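You operate a simulated robot arm through the tools that you are given. There is no shell and no other tool.

The job below is to be done with a simulated robot arm. You get a single attempt, and the scene is never put back.

## Task
Set the yellow block on the dark cover board, slide in, wedge, close the black knob, pump to mark 1.
Fine: at the jack press; block on the board's middle; burst no edge; the other blocks and the tin jug stay.

Only the result counts: the job must be done as asked and must still hold three seconds after the hand-in. Knocking over, shifting, dropping, spilling or breaking anything else fails it. Lids that push on must go on centred and level and be pressed home; caps that screw on are set level and turned clockwise until they are tight.

## Robot
A 6-joint arm with a two-finger gripper, fixed in place. Base frame: the origin is at the foot of the arm, x ahead of it, y to its left, z up. Units: m, rad, N and s.
Its first joint turns from -2.897 to 2.897 rad. Payload 2.45 kg.
Tool frame: the origin (TCP) lies between the finger pads and is the grasp point; the fingertips stand 0.02 m ahead of it; z points along the fingers, y is the line along which they close. Largest opening 0.14 m; the body of the gripper starts 0.168 m behind the TCP.
Orientation is that of the tool frame in the base frame, as [roll, pitch, yaw] about the fixed x, y, z axes, in that order (R = Rz(yaw) Ry(pitch) Rx(roll)). With the fingers straight down and closing along the base's y, the tool's x points along the base's -x, its y along +y and its z along -z.

## Interface
- The arm moves only by the tool nudge_tool. Its argument "motion" is a list that holds one entry, the list of rows, each a list of 7 numbers: the finger opening in m, from 0 to 0.14, then the shift along the tool's x, y, z in m, then the turn, a rotation vector about the tool's x, y, z in rad. In form: [[[jaw, tx, ty, tz, wx, wy, wz], ...]]. A call has 1 to 20 rows; each row shifts and turns the commanded pose from where the row before left it, along the tool's axes as they then stand. Rows are played at 5 a second. More than 0.05 m and 0.15 rad between two rows, or a gripper value outside its range, and nothing of the call is played. A pose out of reach is approached as far as the arm can. The call stops where the force on the tool passes 80 N (or 10 N more than at its start, if that is more) or the arm is blocked; 0.2 s more then pass. The fingers move at their own pace (about 0.045 m/s each) and stop on an object; they squeeze with about 38 N. The grip force told is the motor's: it shows also when the fingers shut on nothing. Time passes only in rows, and 0.2 s behind the last, so rows that do not move let the fingers close. The reply holds the time, the measured pose of the TCP, the force on the tool along the base axes, the opening and the grip force, in the units named above and with some noise, with the torque about the TCP (base axes, N m) and any sound that the robot's microphone picked up.
- Cameras (640 x 400 px; columns grow to the right, rows downward): "scene" is fixed at [0.2224, 0.6351, 1.5553]; the picture's right is [-0.66, -0.75, 0.00], its down [-0.41, 0.36, -0.84] and it looks along [0.63, -0.55, -0.55] (base axes); focal length 324 px, centre (320, 200). "wrist" rides on the gripper at [0.078, 0.011, -0.209] in the tool frame; the picture's right is [-0.14, 0.99, 0.00], its down [-0.92, -0.13, -0.37] and it looks along [-0.36, -0.05, 0.93] (tool axes); focal length 280 px, centre (320, 200). There is no depth. A picture from a camera that has moved, and an enlarged one, comes with that camera's place and axes in the base frame and with its lens. The place of the scene camera against the robot may be out by one fixed shift of up to 0.025 m in any direction.
- snapshot(camera): a new picture of that camera. It takes no simulated time.
- zoom(camera, box): a new picture of the part [left, top, right, bottom] of that camera's present view, enlarged. It takes no simulated time.
- sign_off(): hands the job in; it is judged then, once.

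Nothing tells you positions but the pictures and the camera data. Unless the task says otherwise, let go and move clear before handing in.

The tools are called after "Call:" as a command line: name --argument value ..., lists and objects as JSON in quotes. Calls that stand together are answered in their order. nudge_tool: Moves the arm, as the interface text tells. Its arguments: {"type":"object","properties":{"motion":{"type":"array","items":{"type":"array","items":{"type":"array","items":{"type":"number"}}}}},"required":["motion"]} The other tools are called the same way: snapshot (camera) takes a picture; zoom (camera, box) takes an enlarged picture of a part of a camera's view; sign_off () hands the job in.

At the start:

```text
time_s: 0.0
ee_pos: [0.7957, 0.188, 1.2508]
tcp_rot: [-3.14, 0.001, -3.141]
contact_force: [0.1, -0.8, -0.5]
wrist_torque: [-0.01, 0.01, 0.01]
grip_width: 0.1401
finger_force: 0.2
```

scene: 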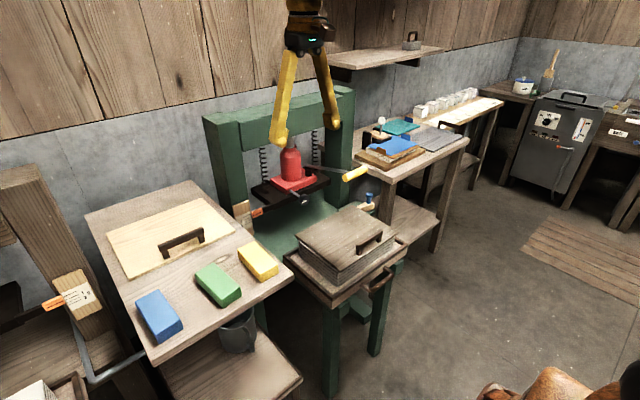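
wrist: 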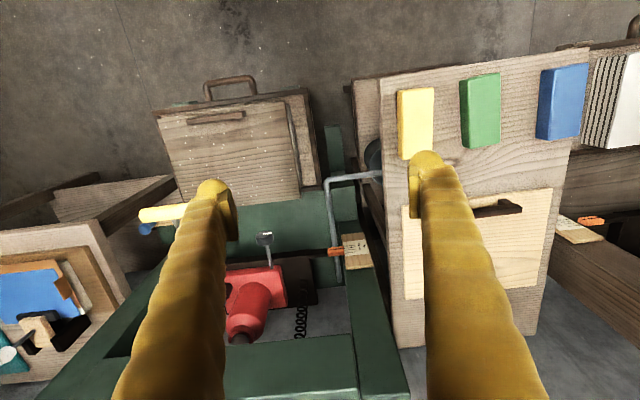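

I see a green jack press with a red bottle jack, a tray with a stack and a board in front of it, and a side table with blue, green and yellow blocks. I'll look closer before moving.

Call:
zoom --camera "scene" --box '[200, 80, 420, 220]'

Call:
zoom --camera "scene" --box '[80, 170, 300, 370]'

Call:
zoom --camera "scene" --box '[260, 180, 440, 320]'

Call:
zoom --camera "wrist" --box '[130, 60, 450, 260]'

Call:
zoom --camera "wrist" --box '[130, 200, 450, 400]'

Call:
zoom --camera "scene" --box '[330, 80, 500, 190]'

```text
2.86 times, centred on (310, 150) of scene
camera zoom: at [0.2224, 0.6351, 1.5553], right [-0.66, -0.75, 0.0], down [-0.41, 0.36, -0.84], along [0.63, -0.55, -0.55], focal length 927 px, centre (349, 343)
```

zoom: 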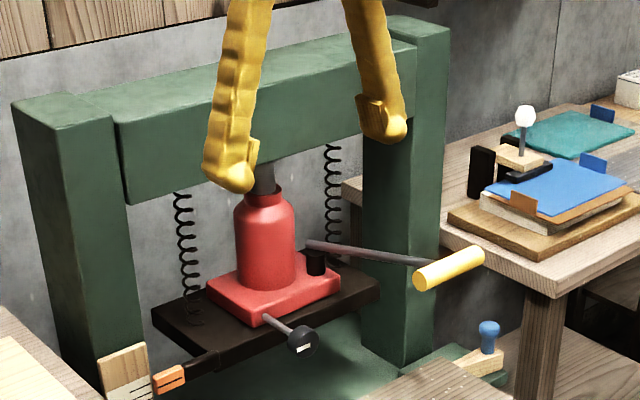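

```text
2.00 times, centred on (190, 270) of scene
camera zoom: at [0.2224, 0.6351, 1.5553], right [-0.66, -0.75, 0.0], down [-0.41, 0.36, -0.84], along [0.63, -0.55, -0.55], focal length 649 px, centre (580, 60)
```

zoom: 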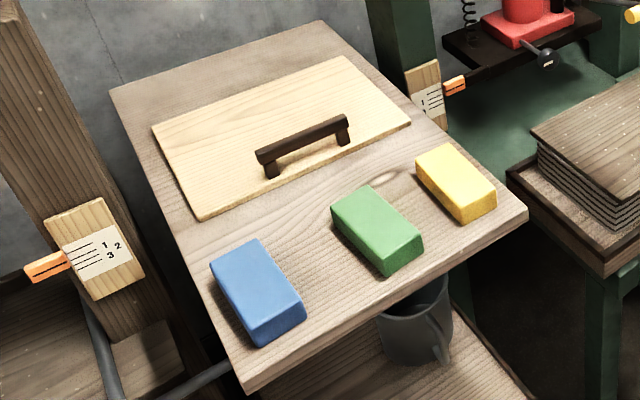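

```text
2.86 times, centred on (350, 250) of scene
camera zoom: at [0.2224, 0.6351, 1.5553], right [-0.66, -0.75, 0.0], down [-0.41, 0.36, -0.84], along [0.63, -0.55, -0.55], focal length 927 px, centre (234, 57)
```

zoom: 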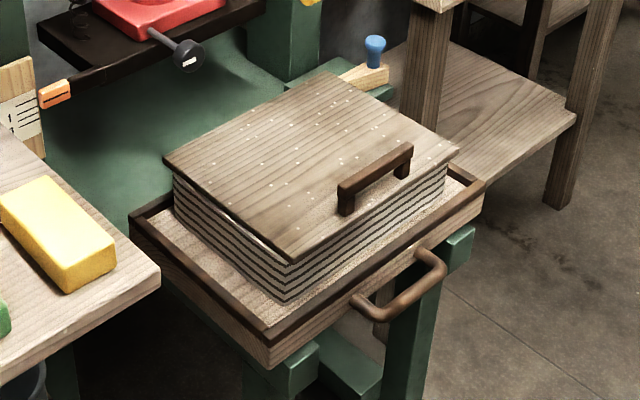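

```text
2.00 times, centred on (290, 160) of wrist
camera zoom: at [0.7174, 0.1993, 1.4588], right [0.14, 0.99, 0.0], down [0.92, -0.13, 0.37], along [0.36, -0.05, -0.93], focal length 561 px, centre (380, 280)
```

zoom: 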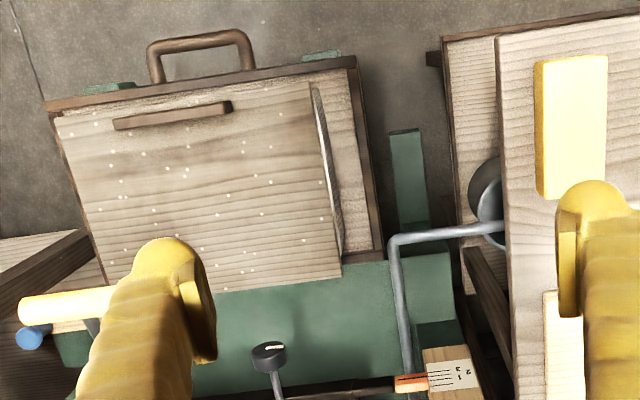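

```text
2.00 times, centred on (290, 300) of wrist
camera zoom: at [0.7174, 0.1993, 1.4588], right [0.14, 0.99, 0.0], down [0.92, -0.13, 0.37], along [0.36, -0.05, -0.93], focal length 561 px, centre (380, 0)
```

zoom: 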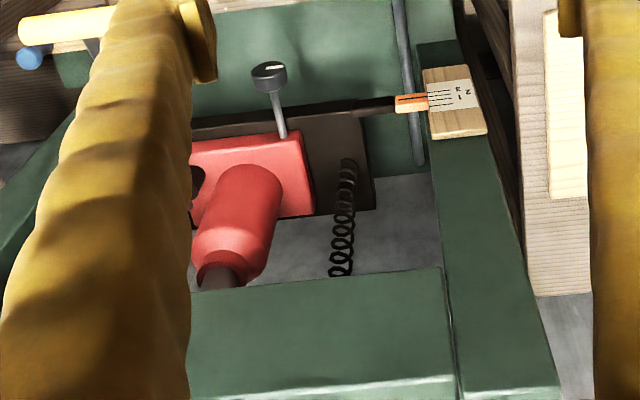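

```text
3.64 times, centred on (415, 135) of scene
camera zoom: at [0.2224, 0.6351, 1.5553], right [-0.66, -0.75, 0.0], down [-0.41, 0.36, -0.84], along [0.63, -0.55, -0.55], focal length 1180 px, centre (-26, 436)
```

zoom: 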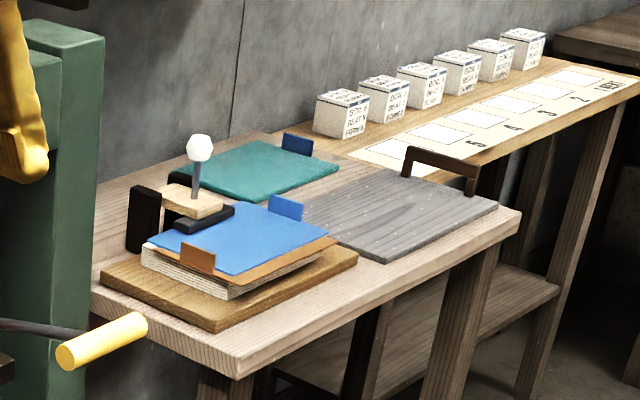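

The blocks lie on the left table (yellow around x 0.79, y 0.35, top z≈0.96). The dark cover board is already on the stack in the tray, centred near (0.84, -0.02). I'll move over the yellow block for a closer look.

Call:
nudge_tool --motion '[[[0.14, 0.011, 0.027, 0.02, 0, 0, 0], [0.14, 0.011, 0.027, 0.02, 0, 0, 0], [0.14, 0.011, 0.027, 0.02, 0, 0, 0], [0.14, 0.011, 0.027, 0.02, 0, 0, 0], [0.14, 0.011, 0.027, 0.02, 0, 0, 0], [0.14, 0.011, 0.027, 0.02, 0, 0, 0], [0.14, 0, 0, 0, 0, 0, 0]]]'

Call:
snapshot --camera "wrist"

Call:
snapshot --camera "scene"

```text
time_s: 1.6
ee_pos: [0.7314, 0.3511, 1.1314]
tcp_rot: [-3.142, 0.0, 3.141]
contact_force: [-0.4, 0.4, -0.3]
wrist_torque: [0.0, 0.0, 0.0]
grip_width: 0.14
finger_force: 0.0
```

```text
taken
camera wrist: at [0.6522, 0.3619, 1.3395], right [0.14, 0.99, 0.0], down [0.92, -0.13, 0.37], along [0.36, -0.05, -0.93], focal length 280 px, centre (320, 200)
```

wrist: 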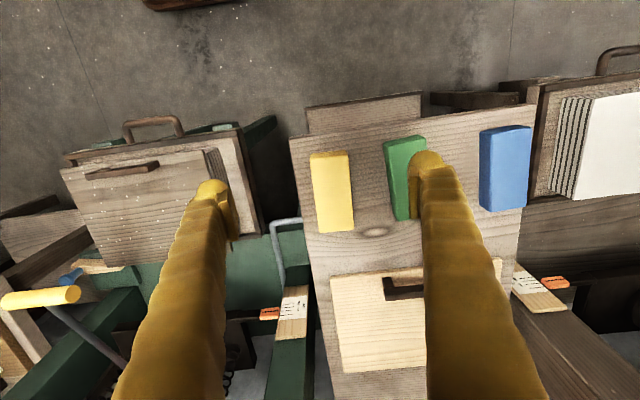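

```text
taken
```

scene: 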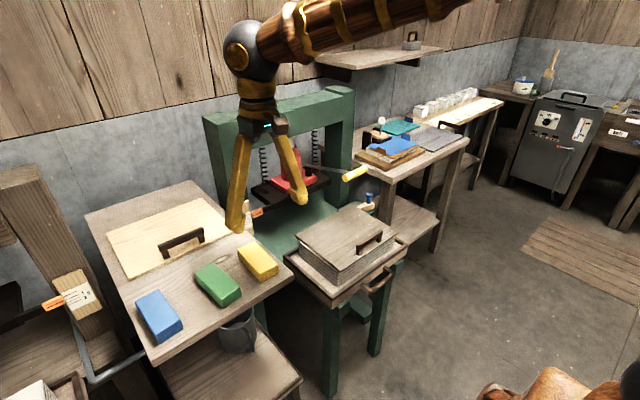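

The wrist view now shows the yellow block clearly. I'll zoom in for its corners.

Call:
zoom --camera "wrist" --box '[270, 120, 430, 250]'

Call:
zoom --camera "wrist" --box '[230, 250, 350, 350]'

Call:
zoom --camera "wrist" --box '[0, 100, 320, 300]'

```text
3.08 times, centred on (350, 185) of wrist
camera zoom: at [0.6522, 0.3619, 1.3395], right [0.14, 0.99, 0.0], down [0.92, -0.13, 0.37], along [0.36, -0.05, -0.93], focal length 863 px, centre (228, 246)
```

zoom: 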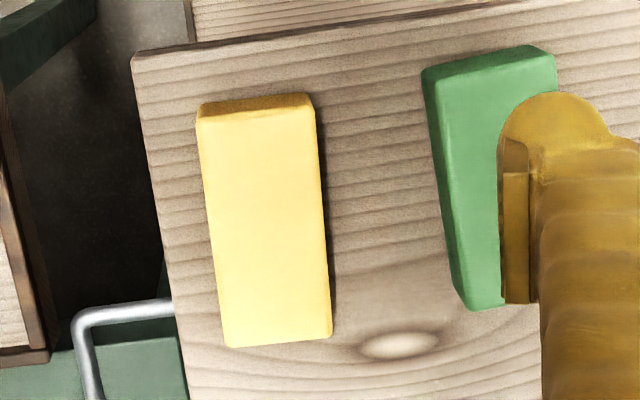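

```text
4.00 times, centred on (290, 300) of wrist
camera zoom: at [0.6522, 0.3619, 1.3395], right [0.14, 0.99, 0.0], down [0.92, -0.13, 0.37], along [0.36, -0.05, -0.93], focal length 1122 px, centre (440, -200)
```

zoom: 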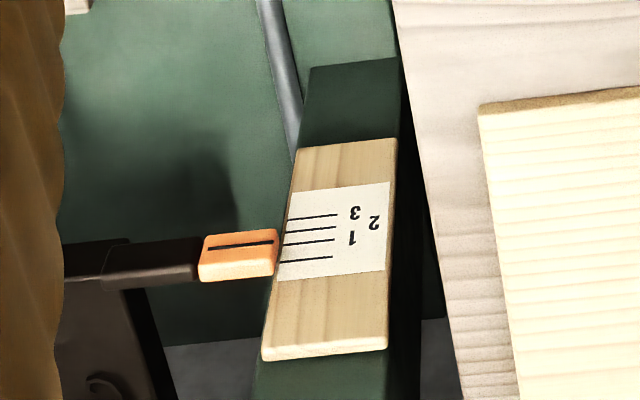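

```text
2.00 times, centred on (160, 200) of wrist
camera zoom: at [0.6522, 0.3619, 1.3395], right [0.14, 0.99, 0.0], down [0.92, -0.13, 0.37], along [0.36, -0.05, -0.93], focal length 561 px, centre (640, 200)
```

zoom: 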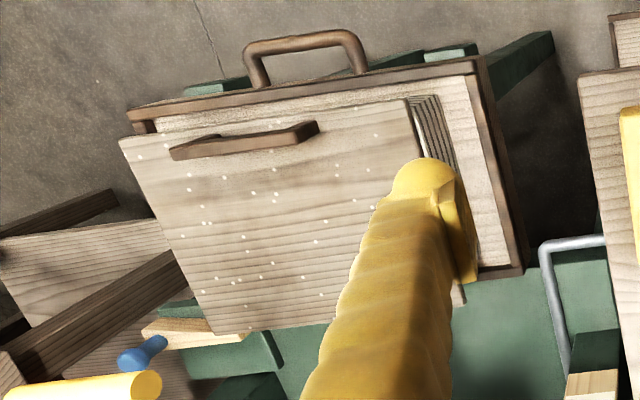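

The yellow block spans about x 0.737–0.850, y 0.336–0.387, so its centre is near (0.794, 0.361). I'll come above it with a narrower opening and check.

Call:
nudge_tool --motion '[[[0.085, -0.02, 0.005, 0.02, 0, 0, 0], [0.085, -0.022, 0.005, 0.02, 0, 0, 0], [0.085, -0.02, 0.0, 0.02, 0, 0, 0], [0.085, 0, 0, 0.02, 0, 0, 0], [0.085, 0, 0, 0.02, 0, 0, 0], [0.085, 0, 0, 0, 0, 0, 0]]]'

Call:
snapshot --camera "wrist"

Call:
zoom --camera "scene" --box '[160, 160, 320, 320]'

```text
time_s: 3.0
ee_pos: [0.7923, 0.3603, 1.029]
tcp_rot: [3.141, 0.001, 3.141]
contact_force: [-0.9, -0.2, 0.0]
wrist_torque: [0.0, -0.03, 0.04]
grip_width: 0.0849
finger_force: 0.1
```

```text
taken
camera wrist: at [0.713, 0.3709, 1.2387], right [0.14, 0.99, 0.0], down [0.92, -0.13, 0.37], along [0.36, -0.05, -0.93], focal length 280 px, centre (320, 200)
```

wrist: 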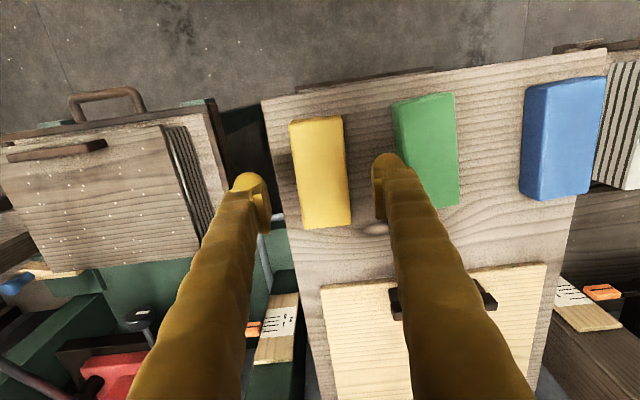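

```text
2.50 times, centred on (240, 240) of scene
camera zoom: at [0.2224, 0.6351, 1.5553], right [-0.66, -0.75, 0.0], down [-0.41, 0.36, -0.84], along [0.63, -0.55, -0.55], focal length 811 px, centre (520, 100)
```

zoom: 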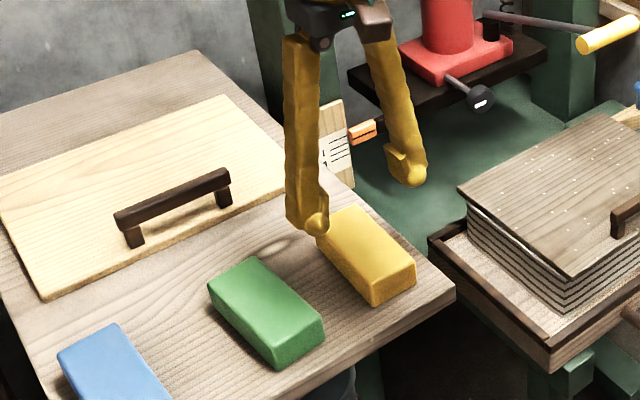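

Aligned over the yellow block. Descending and gripping.

Call:
nudge_tool --motion '[[[0.085, 0, 0.0008, 0.02, 0, 0, 0], [0.085, 0, 0, 0.02, 0, 0, 0], [0.085, 0, 0, 0.02, 0, 0, 0], [0.085, 0, 0, 0.015, 0, 0, 0], [0.085, 0, 0, 0, 0, 0, 0], [0.04, 0, 0, 0, 0, 0, 0], [0.03, 0, 0, 0, 0, 0, 0], [0.03, 0, 0, 0, 0, 0, 0], [0.03, 0, 0, 0, 0, 0, 0]]]'

Call:
snapshot --camera "wrist"

Call:
zoom --camera "scene" --box '[160, 160, 320, 320]'

```text
time_s: 5.0
ee_pos: [0.7894, 0.3608, 0.9543]
tcp_rot: [3.141, -0.001, 3.141]
contact_force: [0.3, -0.2, -0.2]
wrist_torque: [-0.02, -0.01, -0.05]
grip_width: 0.0537
finger_force: 37.9
```

```text
taken
camera wrist: at [0.7114, 0.3718, 1.1634], right [0.14, 0.99, 0.0], down [0.92, -0.13, 0.37], along [0.36, -0.05, -0.93], focal length 280 px, centre (320, 200)
```

wrist: 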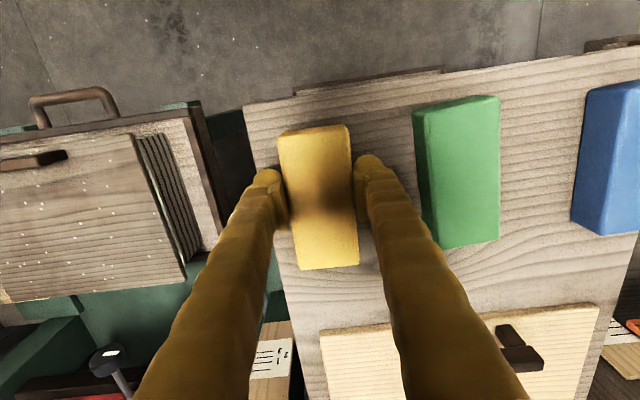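

```text
2.50 times, centred on (240, 240) of scene
camera zoom: at [0.2224, 0.6351, 1.5553], right [-0.66, -0.75, 0.0], down [-0.41, 0.36, -0.84], along [0.63, -0.55, -0.55], focal length 811 px, centre (520, 100)
```

zoom: 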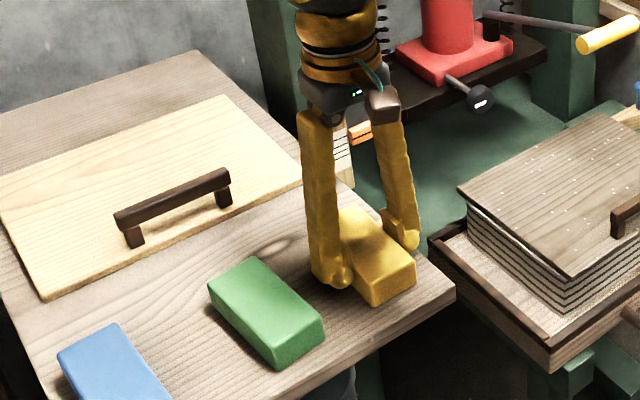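

The block is gripped, but the yellow pump bar seems to hang above the middle of the board, so I'll likely need a tilted grasp. I'll measure more exactly first.

Call:
zoom --camera "wrist" --box '[240, 110, 400, 290]'

Call:
zoom --camera "scene" --box '[225, 220, 295, 290]'

```text
2.22 times, centred on (320, 200) of wrist
camera zoom: at [0.7114, 0.3718, 1.1634], right [0.14, 0.99, 0.0], down [0.92, -0.13, 0.37], along [0.36, -0.05, -0.93], focal length 623 px, centre (320, 200)
```

zoom: 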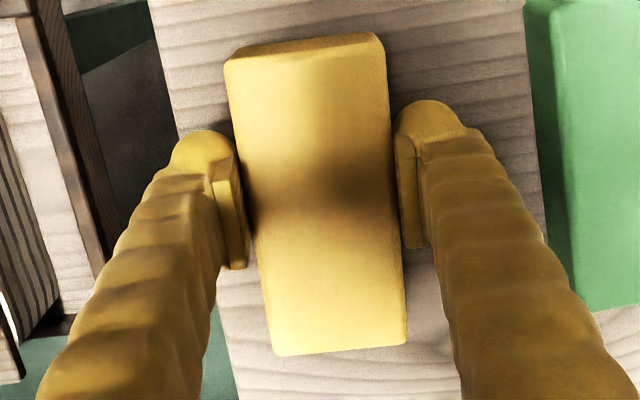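

```text
5.71 times, centred on (260, 255) of scene
camera zoom: at [0.2224, 0.6351, 1.5553], right [-0.66, -0.75, 0.0], down [-0.41, 0.36, -0.84], along [0.63, -0.55, -0.55], focal length 1854 px, centre (663, -114)
```

zoom: 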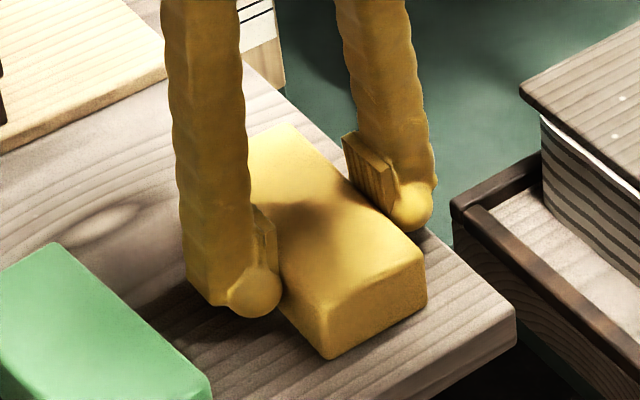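

Scale cues disagree a little on height, so I'll open slightly and tilt the tool back in small steps, watching the force. That way the gripper body will later clear the pump bar.

Call:
nudge_tool --motion '[[[0.075, 0, 0, 0, 0, 0, 0], [0.075, 0, 0, 0, 0, 0, 0], [0.075, 0, 0, -0.006, 0, -0.1, 0], [0.075, 0, 0, 0, 0, -0.1, 0], [0.075, 0, 0, 0, 0, -0.1, 0], [0.075, 0, 0, 0, 0, -0.1, 0], [0.075, 0, 0, 0, 0, -0.1, 0], [0.075, 0, 0, 0, 0, 0, 0]]]'

Call:
zoom --camera "wrist" --box '[200, 80, 440, 320]'

Call:
zoom --camera "scene" --box '[205, 210, 305, 300]'

```text
time_s: 6.8
ee_pos: [0.7916, 0.3596, 0.9595]
tcp_rot: [3.141, 0.5, 3.141]
contact_force: [0.0, -0.3, 0.0]
wrist_torque: [-0.02, 0.01, -0.01]
grip_width: 0.075
finger_force: 0.0
```

```text
1.67 times, centred on (320, 200) of wrist
camera zoom: at [0.6218, 0.3711, 1.1062], right [0.12, 0.99, 0.07], down [0.63, -0.13, 0.77], along [0.77, -0.05, -0.64], focal length 467 px, centre (320, 200)
```

zoom: 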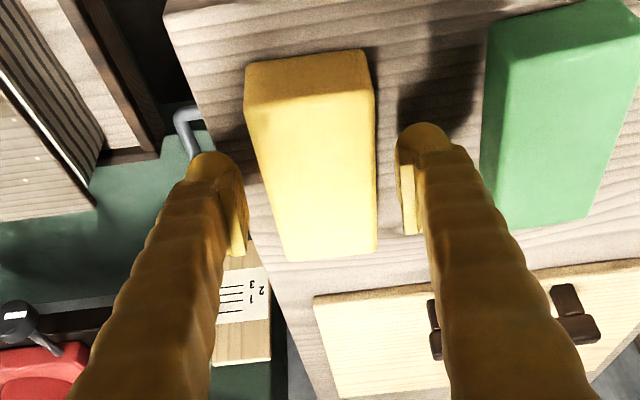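

```text
4.44 times, centred on (255, 255) of scene
camera zoom: at [0.2224, 0.6351, 1.5553], right [-0.66, -0.75, 0.0], down [-0.41, 0.36, -0.84], along [0.63, -0.55, -0.55], focal length 1442 px, centre (609, -44)
```

zoom: 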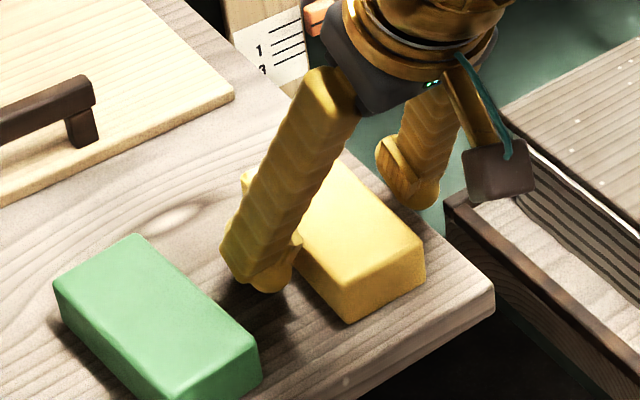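

Both views now agree: block top z≈0.953, table ≈0.92. I'll lower 8 mm, regrip with this tilt, and lift.

Call:
nudge_tool --motion '[[[0.075, 0.0012, 0.0025, 0.0084, 0, 0, 0], [0.075, 0, 0, 0, 0, 0, 0], [0.04, 0, 0, 0, 0, 0, 0], [0.03, 0, 0, 0, 0, 0, 0], [0.03, 0, 0, 0, 0, 0, 0], [0.03, 0, 0, 0, 0, 0, 0]]]'

Call:
zoom --camera "wrist" --box '[200, 80, 440, 320]'

```text
time_s: 8.2
ee_pos: [0.7927, 0.3623, 0.9522]
tcp_rot: [-3.141, 0.501, 3.141]
contact_force: [-0.2, -0.3, 0.6]
wrist_torque: [-0.05, -0.01, -0.04]
grip_width: 0.054
finger_force: 38.5
```

```text
1.67 times, centred on (320, 200) of wrist
camera zoom: at [0.6247, 0.3747, 1.0978], right [0.12, 0.99, 0.07], down [0.63, -0.13, 0.77], along [0.77, -0.05, -0.64], focal length 467 px, centre (320, 200)
```

zoom: 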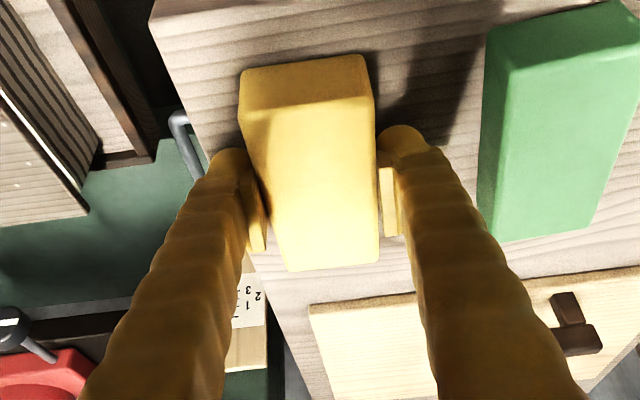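

Gripped with the tilt. Lifting straight up.

Call:
nudge_tool --motion '[[[0.03, -0.0048, 0, -0.0088, 0, 0, 0], [0.03, -0.0096, 0, -0.0176, 0, 0, 0], [0.03, -0.0144, 0, -0.0263, 0, 0, 0], [0.03, -0.0144, 0, -0.0263, 0, 0, 0], [0.03, -0.0144, 0, -0.0263, 0, 0, 0], [0.03, -0.0144, 0, -0.0263, 0, 0, 0], [0.03, 0, 0, 0, 0, 0, 0]]]'

Call:
snapshot --camera "wrist"

Call:
snapshot --camera "scene"

```text
time_s: 9.8
ee_pos: [0.7951, 0.364, 1.1006]
tcp_rot: [-3.141, 0.499, 3.14]
contact_force: [-0.2, -0.3, -1.3]
wrist_torque: [-0.01, 0.03, 0.0]
grip_width: 0.054
finger_force: 37.6
```

```text
taken
camera wrist: at [0.6263, 0.3744, 1.2468], right [0.12, 0.99, 0.07], down [0.63, -0.13, 0.76], along [0.77, -0.05, -0.64], focal length 280 px, centre (320, 200)
```

wrist: 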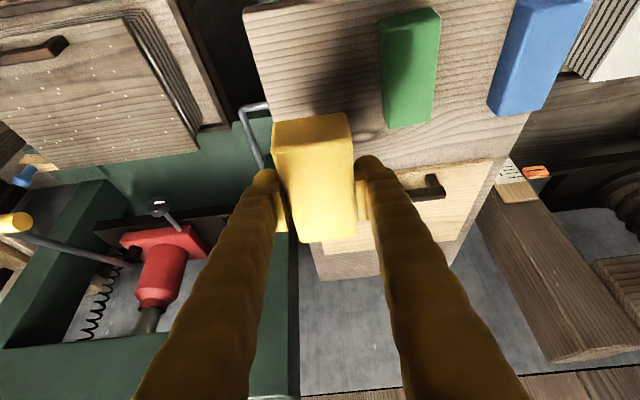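

```text
taken
```

scene: 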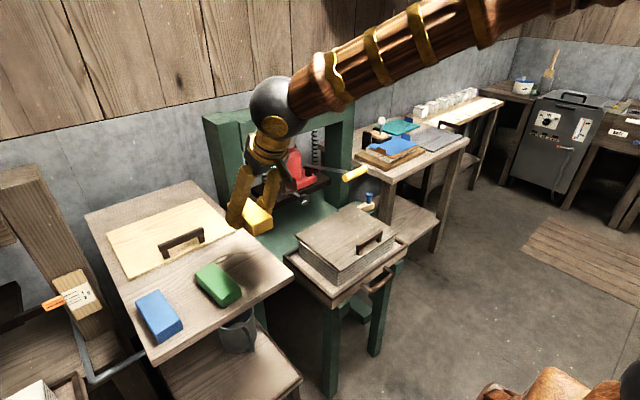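

The block is lifted level. I'll move back and toward the tray, to a viewpoint beside it for measuring the board, bar and wedge.

Call:
nudge_tool --motion '[[[0.03, 0.0167, -0.037, -0.0091, 0, 0, 0], [0.03, 0.0167, -0.037, -0.0091, 0, 0, 0], [0.03, 0.0167, -0.04, -0.0091, 0, 0, 0], [0.03, 0.0167, -0.04, -0.0091, 0, 0, 0], [0.03, 0.0167, -0.04, -0.0091, 0, 0, 0], [0.03, 0, 0, 0, 0, 0, 0]]]'

Call:
snapshot --camera "wrist"

Call:
zoom --camera "wrist" --box '[40, 20, 320, 200]'

```text
time_s: 11.2
ee_pos: [0.6986, 0.1661, 1.1028]
tcp_rot: [3.141, 0.501, -3.14]
contact_force: [0.0, 0.5, -1.5]
wrist_torque: [0.0, 0.0, 0.0]
grip_width: 0.0538
finger_force: 37.6
```

```text
taken
camera wrist: at [0.5305, 0.1779, 1.2476], right [0.12, 0.99, 0.07], down [0.63, -0.13, 0.77], along [0.77, -0.05, -0.64], focal length 280 px, centre (320, 200)
```

wrist: 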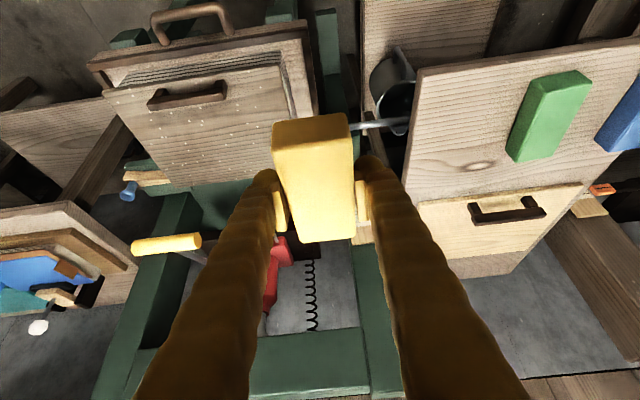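

```text
2.22 times, centred on (180, 110) of wrist
camera zoom: at [0.5305, 0.1779, 1.2476], right [0.12, 0.99, 0.07], down [0.63, -0.13, 0.77], along [0.77, -0.05, -0.64], focal length 623 px, centre (631, 400)
```

zoom: 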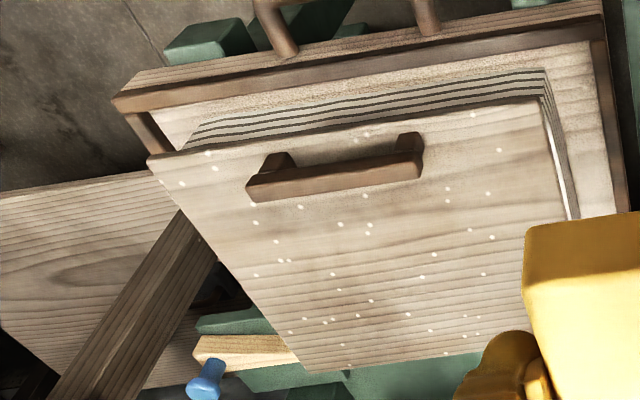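

The board's top is at z≈0.784 and its centre is about (0.846, -0.034). The pump bar is at x≈0.875, z≈1.0, so I'll go in low beneath it from the front.

Call:
nudge_tool --motion '[[[0.03, 0, -0.0404, 0, 0, 0, 0], [0.03, 0, -0.0404, 0, 0, 0, 0], [0.03, 0, -0.0404, 0, 0, 0, 0], [0.03, 0, -0.0404, 0, 0, 0, 0], [0.03, 0, -0.0404, 0, 0, 0, 0], [0.03, 0.01438, 0, 0.02633, 0, 0, 0], [0.03, 0.01438, 0, 0.02633, 0, 0, 0], [0.03, 0.01438, 0, 0.02633, 0, 0, 0], [0.03, 0.01438, 0, 0.02633, 0, 0, 0], [0.03, 0.01438, 0, 0.02633, 0, 0, 0], [0.03, 0, 0, 0, 0, 0, 0]]]'

Call:
snapshot --camera "wrist"

Call:
zoom --camera "scene" --box '[220, 120, 440, 320]'

```text
time_s: 13.6
ee_pos: [0.7002, -0.031, 0.9512]
tcp_rot: [-3.141, 0.499, 3.139]
contact_force: [0.0, -0.1, -0.3]
wrist_torque: [0.06, 0.01, -0.03]
grip_width: 0.0541
finger_force: 38.2
```

```text
taken
camera wrist: at [0.5313, -0.0196, 1.0972], right [0.12, 0.99, 0.07], down [0.63, -0.13, 0.76], along [0.77, -0.05, -0.64], focal length 280 px, centre (320, 200)
```

wrist: 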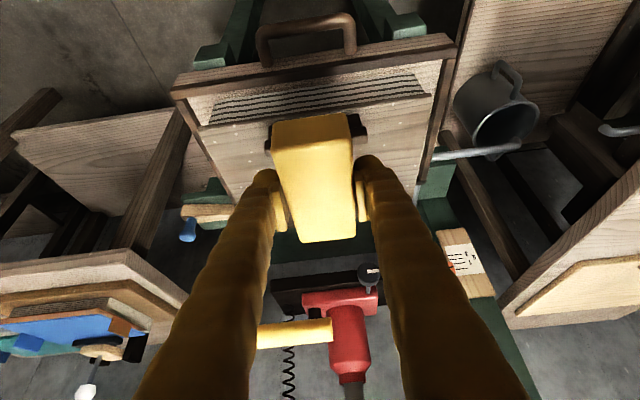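

```text
2.00 times, centred on (330, 220) of scene
camera zoom: at [0.2224, 0.6351, 1.5553], right [-0.66, -0.75, 0.0], down [-0.41, 0.36, -0.84], along [0.63, -0.55, -0.55], focal length 649 px, centre (300, 160)
```

zoom: 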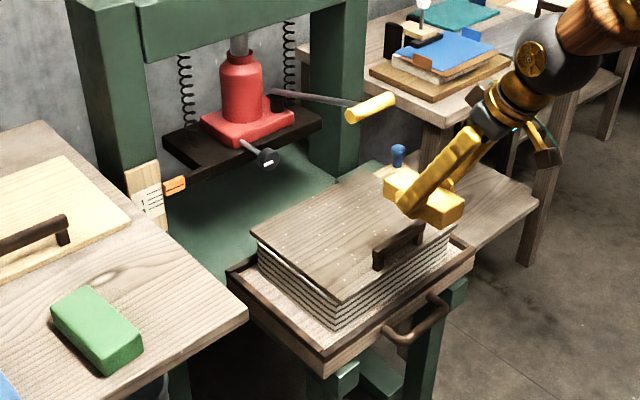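

The block is in front of the board. Dropping to z≈0.89 and taking a still reading before going in under the bar.

Call:
nudge_tool --motion '[[[0.03, 0.01438, 0, 0.02633, 0, 0, 0], [0.03, 0.01438, 0, 0.02633, 0, 0, 0], [0.03, 0, 0, 0, 0, 0, 0]]]'

Call:
nudge_tool --motion '[[[0.03, 0, 0, 0, 0, 0, 0]]]'

Call:
nudge_tool --motion '[[[0.03, 0, 0, 0, 0, 0, 0]]]'

Call:
zoom --camera "scene" --box '[280, 160, 420, 300]'

Call:
snapshot --camera "wrist"

```text
time_s: 14.4
ee_pos: [0.7011, -0.032, 0.8931]
tcp_rot: [3.141, 0.501, 3.141]
contact_force: [-0.5, -0.4, -1.5]
wrist_torque: [0.03, 0.02, 0.0]
grip_width: 0.0537
finger_force: 38.0
```

```text
time_s: 14.8
ee_pos: [0.7008, -0.0328, 0.8938]
tcp_rot: [3.142, 0.498, 3.141]
contact_force: [0.2, -0.2, -0.6]
wrist_torque: [0.01, 0.0, -0.02]
grip_width: 0.0539
finger_force: 37.8
```

```text
time_s: 15.2
ee_pos: [0.7013, -0.0315, 0.8942]
tcp_rot: [-3.141, 0.498, -3.141]
contact_force: [-0.4, 0.5, -1.7]
wrist_torque: [0.01, 0.06, 0.02]
grip_width: 0.0542
finger_force: 38.2
```

```text
2.86 times, centred on (350, 230) of scene
camera zoom: at [0.2224, 0.6351, 1.5553], right [-0.66, -0.75, 0.0], down [-0.41, 0.36, -0.84], along [0.63, -0.55, -0.55], focal length 927 px, centre (234, 114)
```

zoom: 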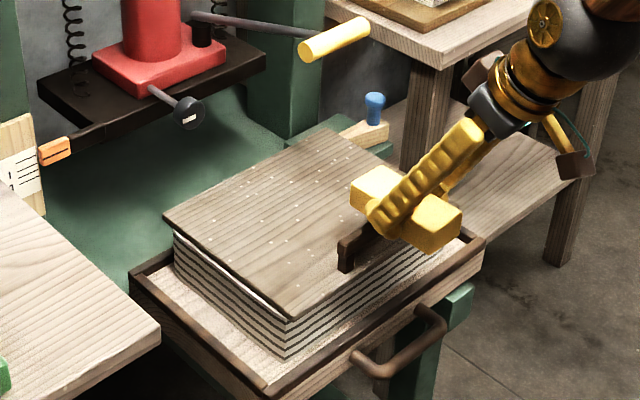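

```text
taken
camera wrist: at [0.5321, -0.0211, 1.0398], right [0.12, 0.99, 0.07], down [0.63, -0.13, 0.76], along [0.77, -0.05, -0.64], focal length 280 px, centre (320, 200)
```

wrist: 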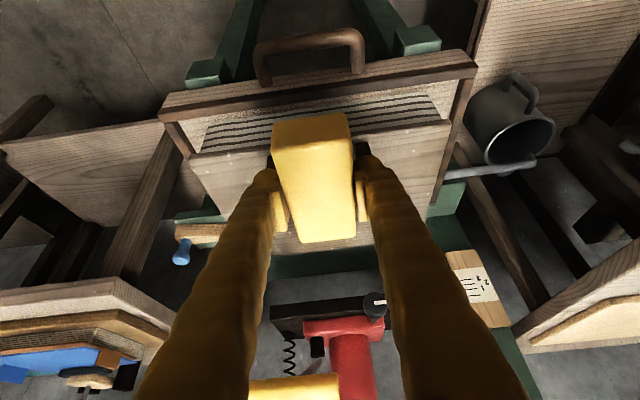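

Pose readings are steady: TCP (0.701, -0.032, 0.894). Advancing under the bar to the board's middle.

Call:
nudge_tool --motion '[[[0.03, -0.02457, -0.001, 0.01342, 0, 0, 0], [0.03, -0.02457, -0.001, 0.01342, 0, 0, 0], [0.03, -0.02457, -0.001, 0.01342, 0, 0, 0], [0.03, -0.02457, 0, 0.01342, 0, 0, 0], [0.03, -0.02457, 0, 0.01342, 0, 0, 0], [0.03, 0, 0, 0, 0, 0, 0]]]'

Call:
snapshot --camera "wrist"

Call:
zoom --camera "scene" --box '[280, 160, 420, 300]'

```text
time_s: 16.6
ee_pos: [0.8398, -0.0351, 0.8914]
tcp_rot: [3.141, 0.5, 3.141]
contact_force: [-0.6, -0.4, -1.7]
wrist_torque: [0.01, 0.0, 0.02]
grip_width: 0.054
finger_force: 38.3
```

```text
taken
camera wrist: at [0.6711, -0.0243, 1.0373], right [0.12, 0.99, 0.07], down [0.63, -0.13, 0.76], along [0.77, -0.05, -0.64], focal length 280 px, centre (320, 200)
```

wrist: 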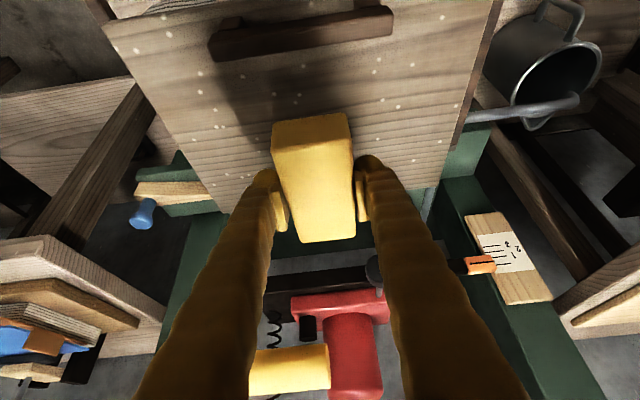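

```text
2.86 times, centred on (350, 230) of scene
camera zoom: at [0.2224, 0.6351, 1.5553], right [-0.66, -0.75, 0.0], down [-0.41, 0.36, -0.84], along [0.63, -0.55, -0.55], focal length 927 px, centre (234, 114)
```

zoom: 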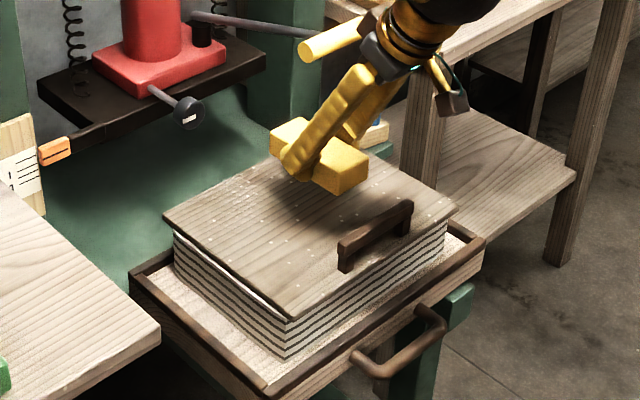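

Call:
zoom --camera "wrist" --box '[80, 0, 520, 220]'

```text
1.45 times, centred on (300, 110) of wrist
camera zoom: at [0.6711, -0.0243, 1.0373], right [0.12, 0.99, 0.07], down [0.63, -0.13, 0.76], along [0.77, -0.05, -0.64], focal length 408 px, centre (349, 331)
```

zoom: 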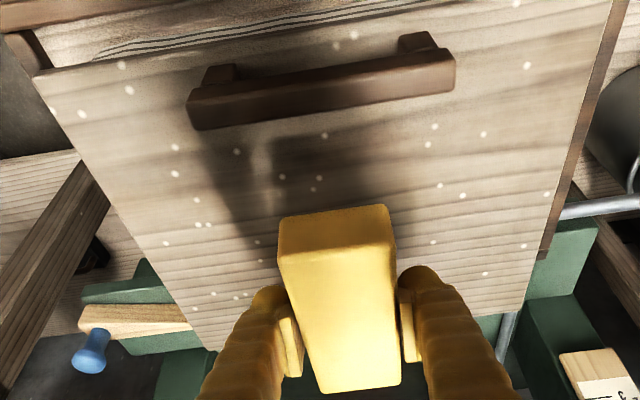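

The block is above the middle within a few mm (board centre ≈ (0.848, -0.031)). Small correction, then lowering.

Call:
nudge_tool --motion '[[[0.03, -0.0026, 0.002, 0.0014, 0, 0, 0], [0.03, 0.00959, 0, 0.01755, 0, 0, 0], [0.03, 0.00959, 0, 0.01755, 0, 0, 0], [0.03, 0.00959, 0, 0.01755, 0, 0, 0], [0.03, 0, 0, 0, 0, 0, 0]]]'

Call:
zoom --camera "scene" --box '[280, 160, 420, 300]'

Call:
zoom --camera "wrist" --box '[80, 0, 520, 260]'

```text
time_s: 17.8
ee_pos: [0.842, -0.0337, 0.8345]
tcp_rot: [-3.14, 0.499, 3.139]
contact_force: [0.2, 0.1, -1.3]
wrist_torque: [-0.04, 0.01, 0.04]
grip_width: 0.0538
finger_force: 38.1
```

```text
2.86 times, centred on (350, 230) of scene
camera zoom: at [0.2224, 0.6351, 1.5553], right [-0.66, -0.75, 0.0], down [-0.41, 0.36, -0.84], along [0.63, -0.55, -0.55], focal length 927 px, centre (234, 114)
```

zoom: 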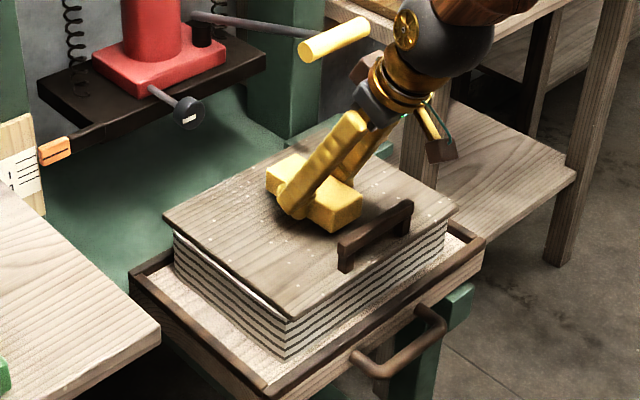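

```text
1.45 times, centred on (300, 130) of wrist
camera zoom: at [0.674, -0.0225, 0.9789], right [0.12, 0.99, 0.07], down [0.63, -0.13, 0.76], along [0.77, -0.05, -0.64], focal length 408 px, centre (349, 302)
```

zoom: 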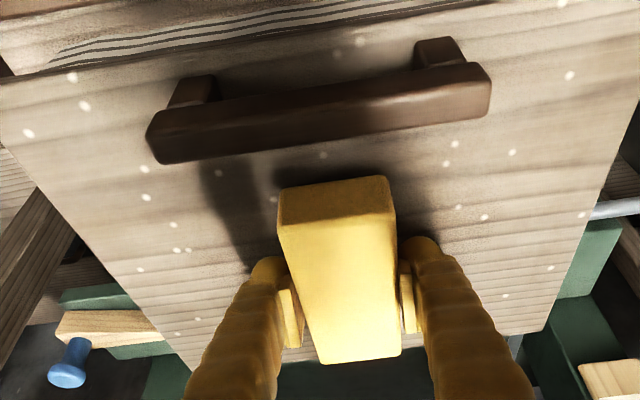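

Call:
nudge_tool --motion '[[[0.03, 0.00575, 0, 0.01053, 0, 0, 0], [0.03, 0.00096, 0, 0.00176, 0, 0, 0], [0.03, 0.00096, 0, 0.00176, 0, 0, 0], [0.03, 0, 0, 0, 0, 0, 0]]]'

Call:
zoom --camera "scene" --box '[310, 190, 390, 260]'

```text
time_s: 18.8
ee_pos: [0.8424, -0.0337, 0.8176]
tcp_rot: [-3.141, 0.502, -3.141]
contact_force: [2.7, 8.4, 30.9]
wrist_torque: [0.14, -0.06, -0.03]
grip_width: 0.0539
finger_force: 37.9
```

```text
5.71 times, centred on (350, 225) of scene
camera zoom: at [0.2224, 0.6351, 1.5553], right [-0.66, -0.75, 0.0], down [-0.41, 0.36, -0.84], along [0.63, -0.55, -0.55], focal length 1854 px, centre (149, 57)
```

zoom: 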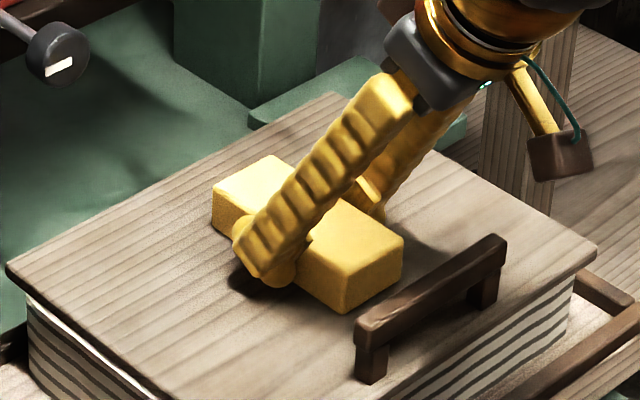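

The block touched down at TCP z≈0.8176. I'll relieve the pressure a bit, open, and back out along the tool.

Call:
nudge_tool --motion '[[[0.03, -0.0004, 0, -0.0007, 0, 0, 0], [0.045, 0, 0, 0, 0, 0, 0], [0.065, 0, 0, 0, 0, 0, 0], [0.08, 0, 0, 0, 0, 0, 0], [0.08, 0, 0, 0, 0, 0, 0]]]'

Call:
zoom --camera "wrist" --box '[80, 0, 520, 260]'

```text
time_s: 20.0
ee_pos: [0.8421, -0.0348, 0.8165]
tcp_rot: [-3.141, 0.499, 3.14]
contact_force: [1.1, -0.6, 0.4]
wrist_torque: [0.02, -0.02, 0.01]
grip_width: 0.0798
finger_force: 0.1
```

```text
1.45 times, centred on (300, 130) of wrist
camera zoom: at [0.674, -0.0231, 0.9626], right [0.12, 0.99, 0.07], down [0.63, -0.13, 0.76], along [0.77, -0.05, -0.64], focal length 408 px, centre (349, 302)
```

zoom: 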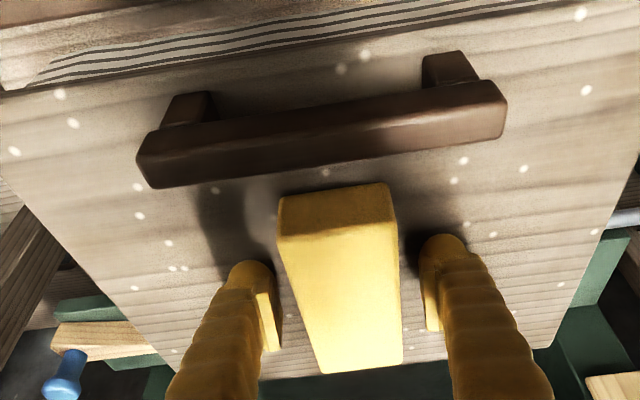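

Call:
nudge_tool --motion '[[[0.08, 0, 0, -0.02, 0, 0, 0], [0.08, 0, 0, -0.03, 0, 0, 0], [0.08, 0, 0, -0.04, 0, 0, 0], [0.08, 0, 0, -0.05, 0, 0, 0], [0.08, 0, 0, -0.05, 0, 0, 0], [0.12, 0, 0, -0.05, 0, 0, 0], [0.14, 0, 0, 0, 0, 0, 0], [0.14, 0, 0, 0, 0, 0, 0]]]'

Call:
snapshot --camera "wrist"

Call:
zoom --camera "wrist" --box '[160, 20, 480, 220]'

Call:
zoom --camera "scene" --box '[200, 120, 420, 320]'

```text
time_s: 21.8
ee_pos: [0.7244, -0.0317, 1.027]
tcp_rot: [-3.141, 0.501, 3.139]
contact_force: [-0.5, -0.3, -0.2]
wrist_torque: [0.02, -0.01, 0.03]
grip_width: 0.1398
finger_force: 0.1
```

```text
taken
camera wrist: at [0.556, -0.0209, 1.1719], right [0.12, 0.99, 0.07], down [0.63, -0.13, 0.76], along [0.77, -0.05, -0.64], focal length 280 px, centre (320, 200)
```

wrist: 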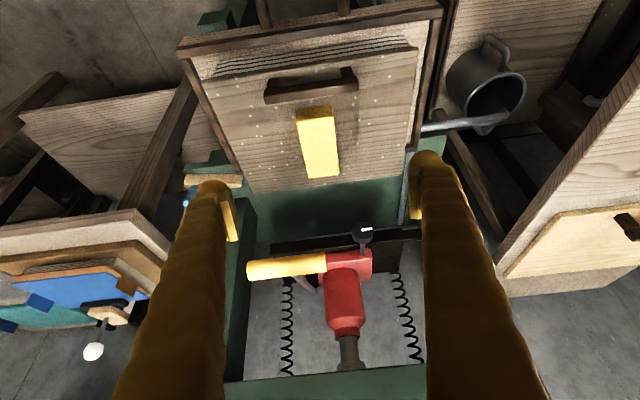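

```text
2.00 times, centred on (320, 120) of wrist
camera zoom: at [0.556, -0.0209, 1.1719], right [0.12, 0.99, 0.07], down [0.63, -0.13, 0.76], along [0.77, -0.05, -0.64], focal length 561 px, centre (320, 360)
```

zoom: 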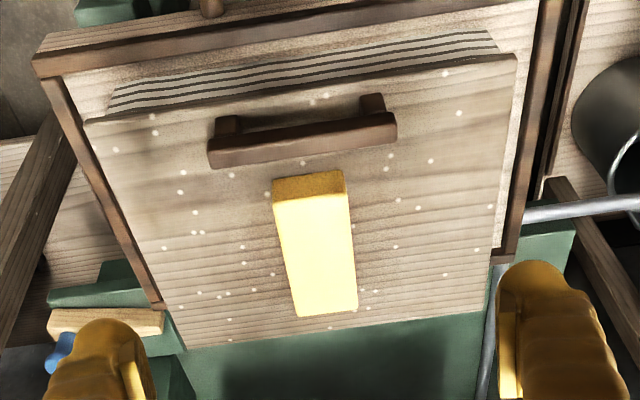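

```text
2.00 times, centred on (310, 220) of scene
camera zoom: at [0.2224, 0.6351, 1.5553], right [-0.66, -0.75, 0.0], down [-0.41, 0.36, -0.84], along [0.63, -0.55, -0.55], focal length 649 px, centre (340, 160)
```

zoom: 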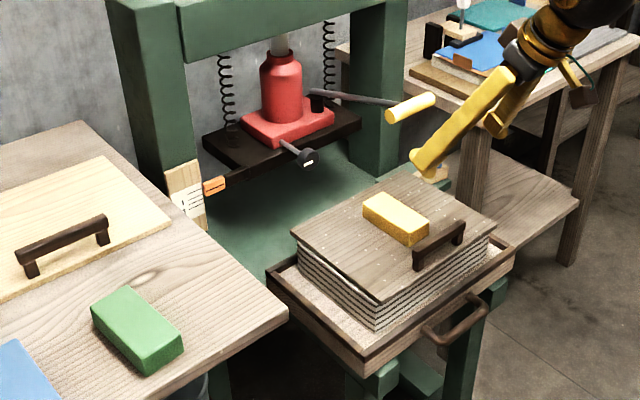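

The block is on the board's middle, within about 3 mm. Now I'll look at the wedge with the blue knob and the press interior from the right side.

Call:
nudge_tool --motion '[[[0.14, 0, -0.045, 0, 0, 0, 0], [0.14, 0, -0.045, 0, 0, 0, 0], [0.14, 0, -0.045, 0, 0, 0, 0], [0.14, 0, -0.045, 0, 0, 0, 0], [0.14, 0, 0, 0, 0, 0, 0]]]'

Call:
snapshot --camera "wrist"

Call:
zoom --camera "wrist" --box '[240, 80, 440, 220]'

Call:
zoom --camera "scene" --box '[330, 170, 420, 240]'

```text
time_s: 23.0
ee_pos: [0.7259, -0.2146, 1.0287]
tcp_rot: [3.141, 0.5, 3.14]
contact_force: [0.3, -0.1, 0.4]
wrist_torque: [-0.02, -0.01, 0.03]
grip_width: 0.1401
finger_force: 0.0
```

```text
taken
camera wrist: at [0.5577, -0.2035, 1.1739], right [0.12, 0.99, 0.07], down [0.63, -0.13, 0.77], along [0.77, -0.05, -0.64], focal length 280 px, centre (320, 200)
```

wrist: 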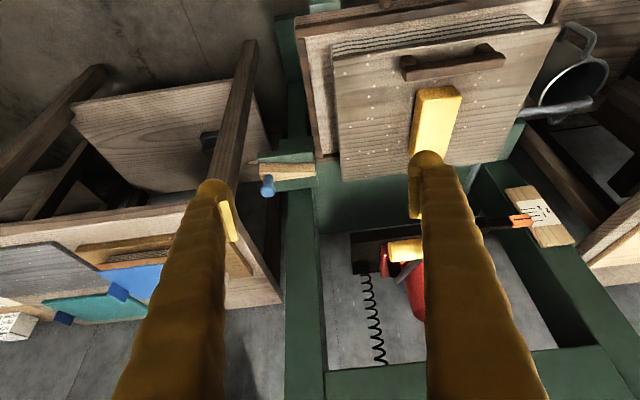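

```text
2.86 times, centred on (340, 150) of wrist
camera zoom: at [0.5577, -0.2035, 1.1739], right [0.12, 0.99, 0.07], down [0.63, -0.13, 0.77], along [0.77, -0.05, -0.64], focal length 801 px, centre (263, 343)
```

zoom: 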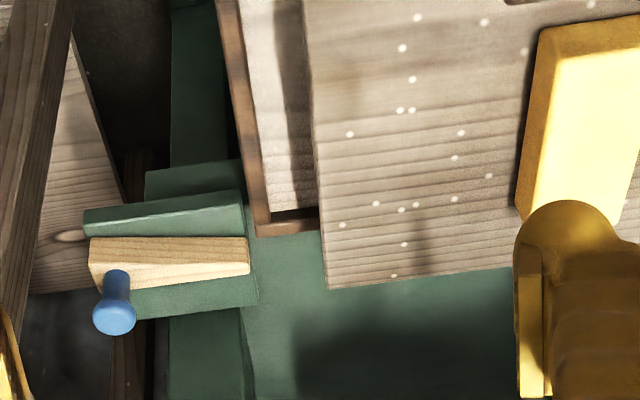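

```text
5.71 times, centred on (375, 205) of scene
camera zoom: at [0.2224, 0.6351, 1.5553], right [-0.66, -0.75, 0.0], down [-0.41, 0.36, -0.84], along [0.63, -0.55, -0.55], focal length 1854 px, centre (6, 171)
```

zoom: 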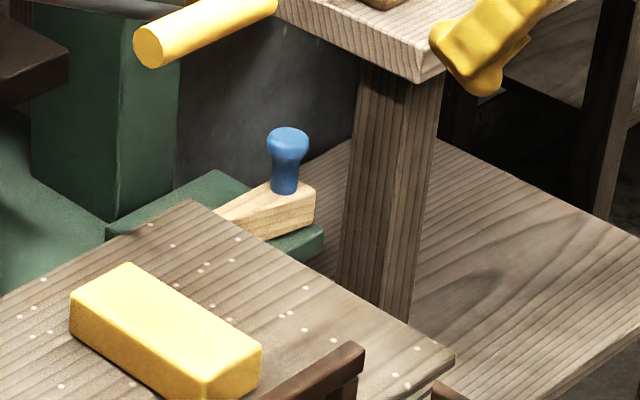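

The wedge sits in a guide beside the right post, and the tray has to go in roughly 0.29 m to get under the platen. I'll close the fingers and look at the tray handle from the front.

Call:
nudge_tool --motion '[[[0.1, 0.0321, 0.0308, -0.0025, 0, 0, 0], [0.05, 0.0321, 0.0308, -0.0025, 0, 0, 0], [0.0, 0.0321, 0.0308, -0.0025, 0, 0, 0], [0.0, 0.0321, 0.0308, -0.0025, 0, 0, 0], [0.0, 0.0321, 0.0308, -0.0025, 0, 0, 0], [0.0, 0.0321, 0.0308, -0.0025, 0, 0, 0], [0.0, 0, 0, 0, 0, 0, 0], [0.0, 0, 0, 0, 0, 0, 0]]]'

Call:
snapshot --camera "wrist"

Call:
zoom --camera "wrist" --box '[170, 40, 470, 230]'

Call:
zoom --camera "scene" --box '[280, 210, 420, 330]'

```text
time_s: 24.8
ee_pos: [0.5541, -0.0307, 0.9508]
tcp_rot: [-3.142, 0.499, 3.139]
contact_force: [0.3, -0.4, -0.6]
wrist_torque: [-0.01, 0.02, -0.01]
grip_width: 0.0
finger_force: 14.4
```

```text
taken
camera wrist: at [0.3847, -0.0202, 1.0969], right [0.12, 0.99, 0.07], down [0.63, -0.13, 0.76], along [0.77, -0.05, -0.64], focal length 280 px, centre (320, 200)
```

wrist: 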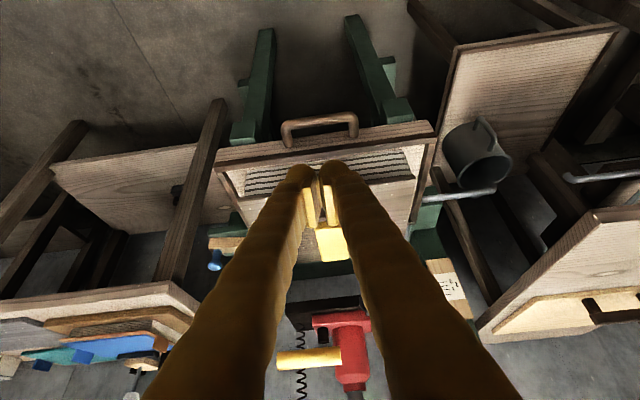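

```text
2.11 times, centred on (320, 135) of wrist
camera zoom: at [0.3847, -0.0202, 1.0969], right [0.12, 0.99, 0.07], down [0.63, -0.13, 0.76], along [0.77, -0.05, -0.64], focal length 590 px, centre (320, 337)
```

zoom: 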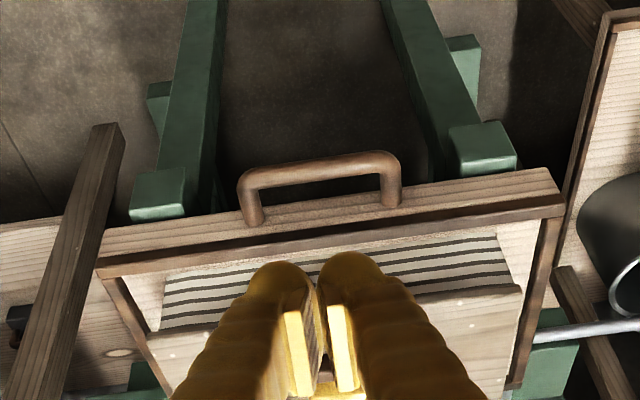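

```text
3.33 times, centred on (350, 270) of scene
camera zoom: at [0.2224, 0.6351, 1.5553], right [-0.66, -0.75, 0.0], down [-0.41, 0.36, -0.84], along [0.63, -0.55, -0.55], focal length 1081 px, centre (220, -33)
```

zoom: 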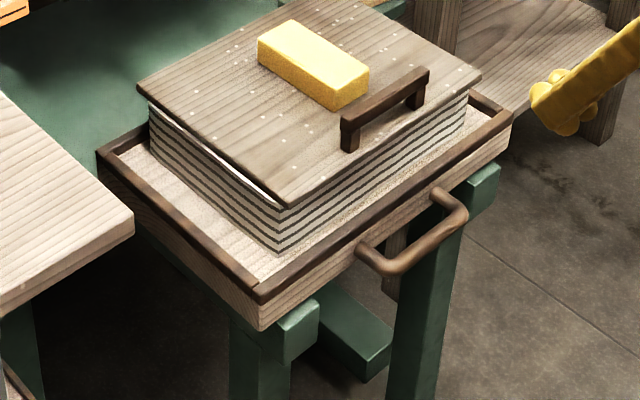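

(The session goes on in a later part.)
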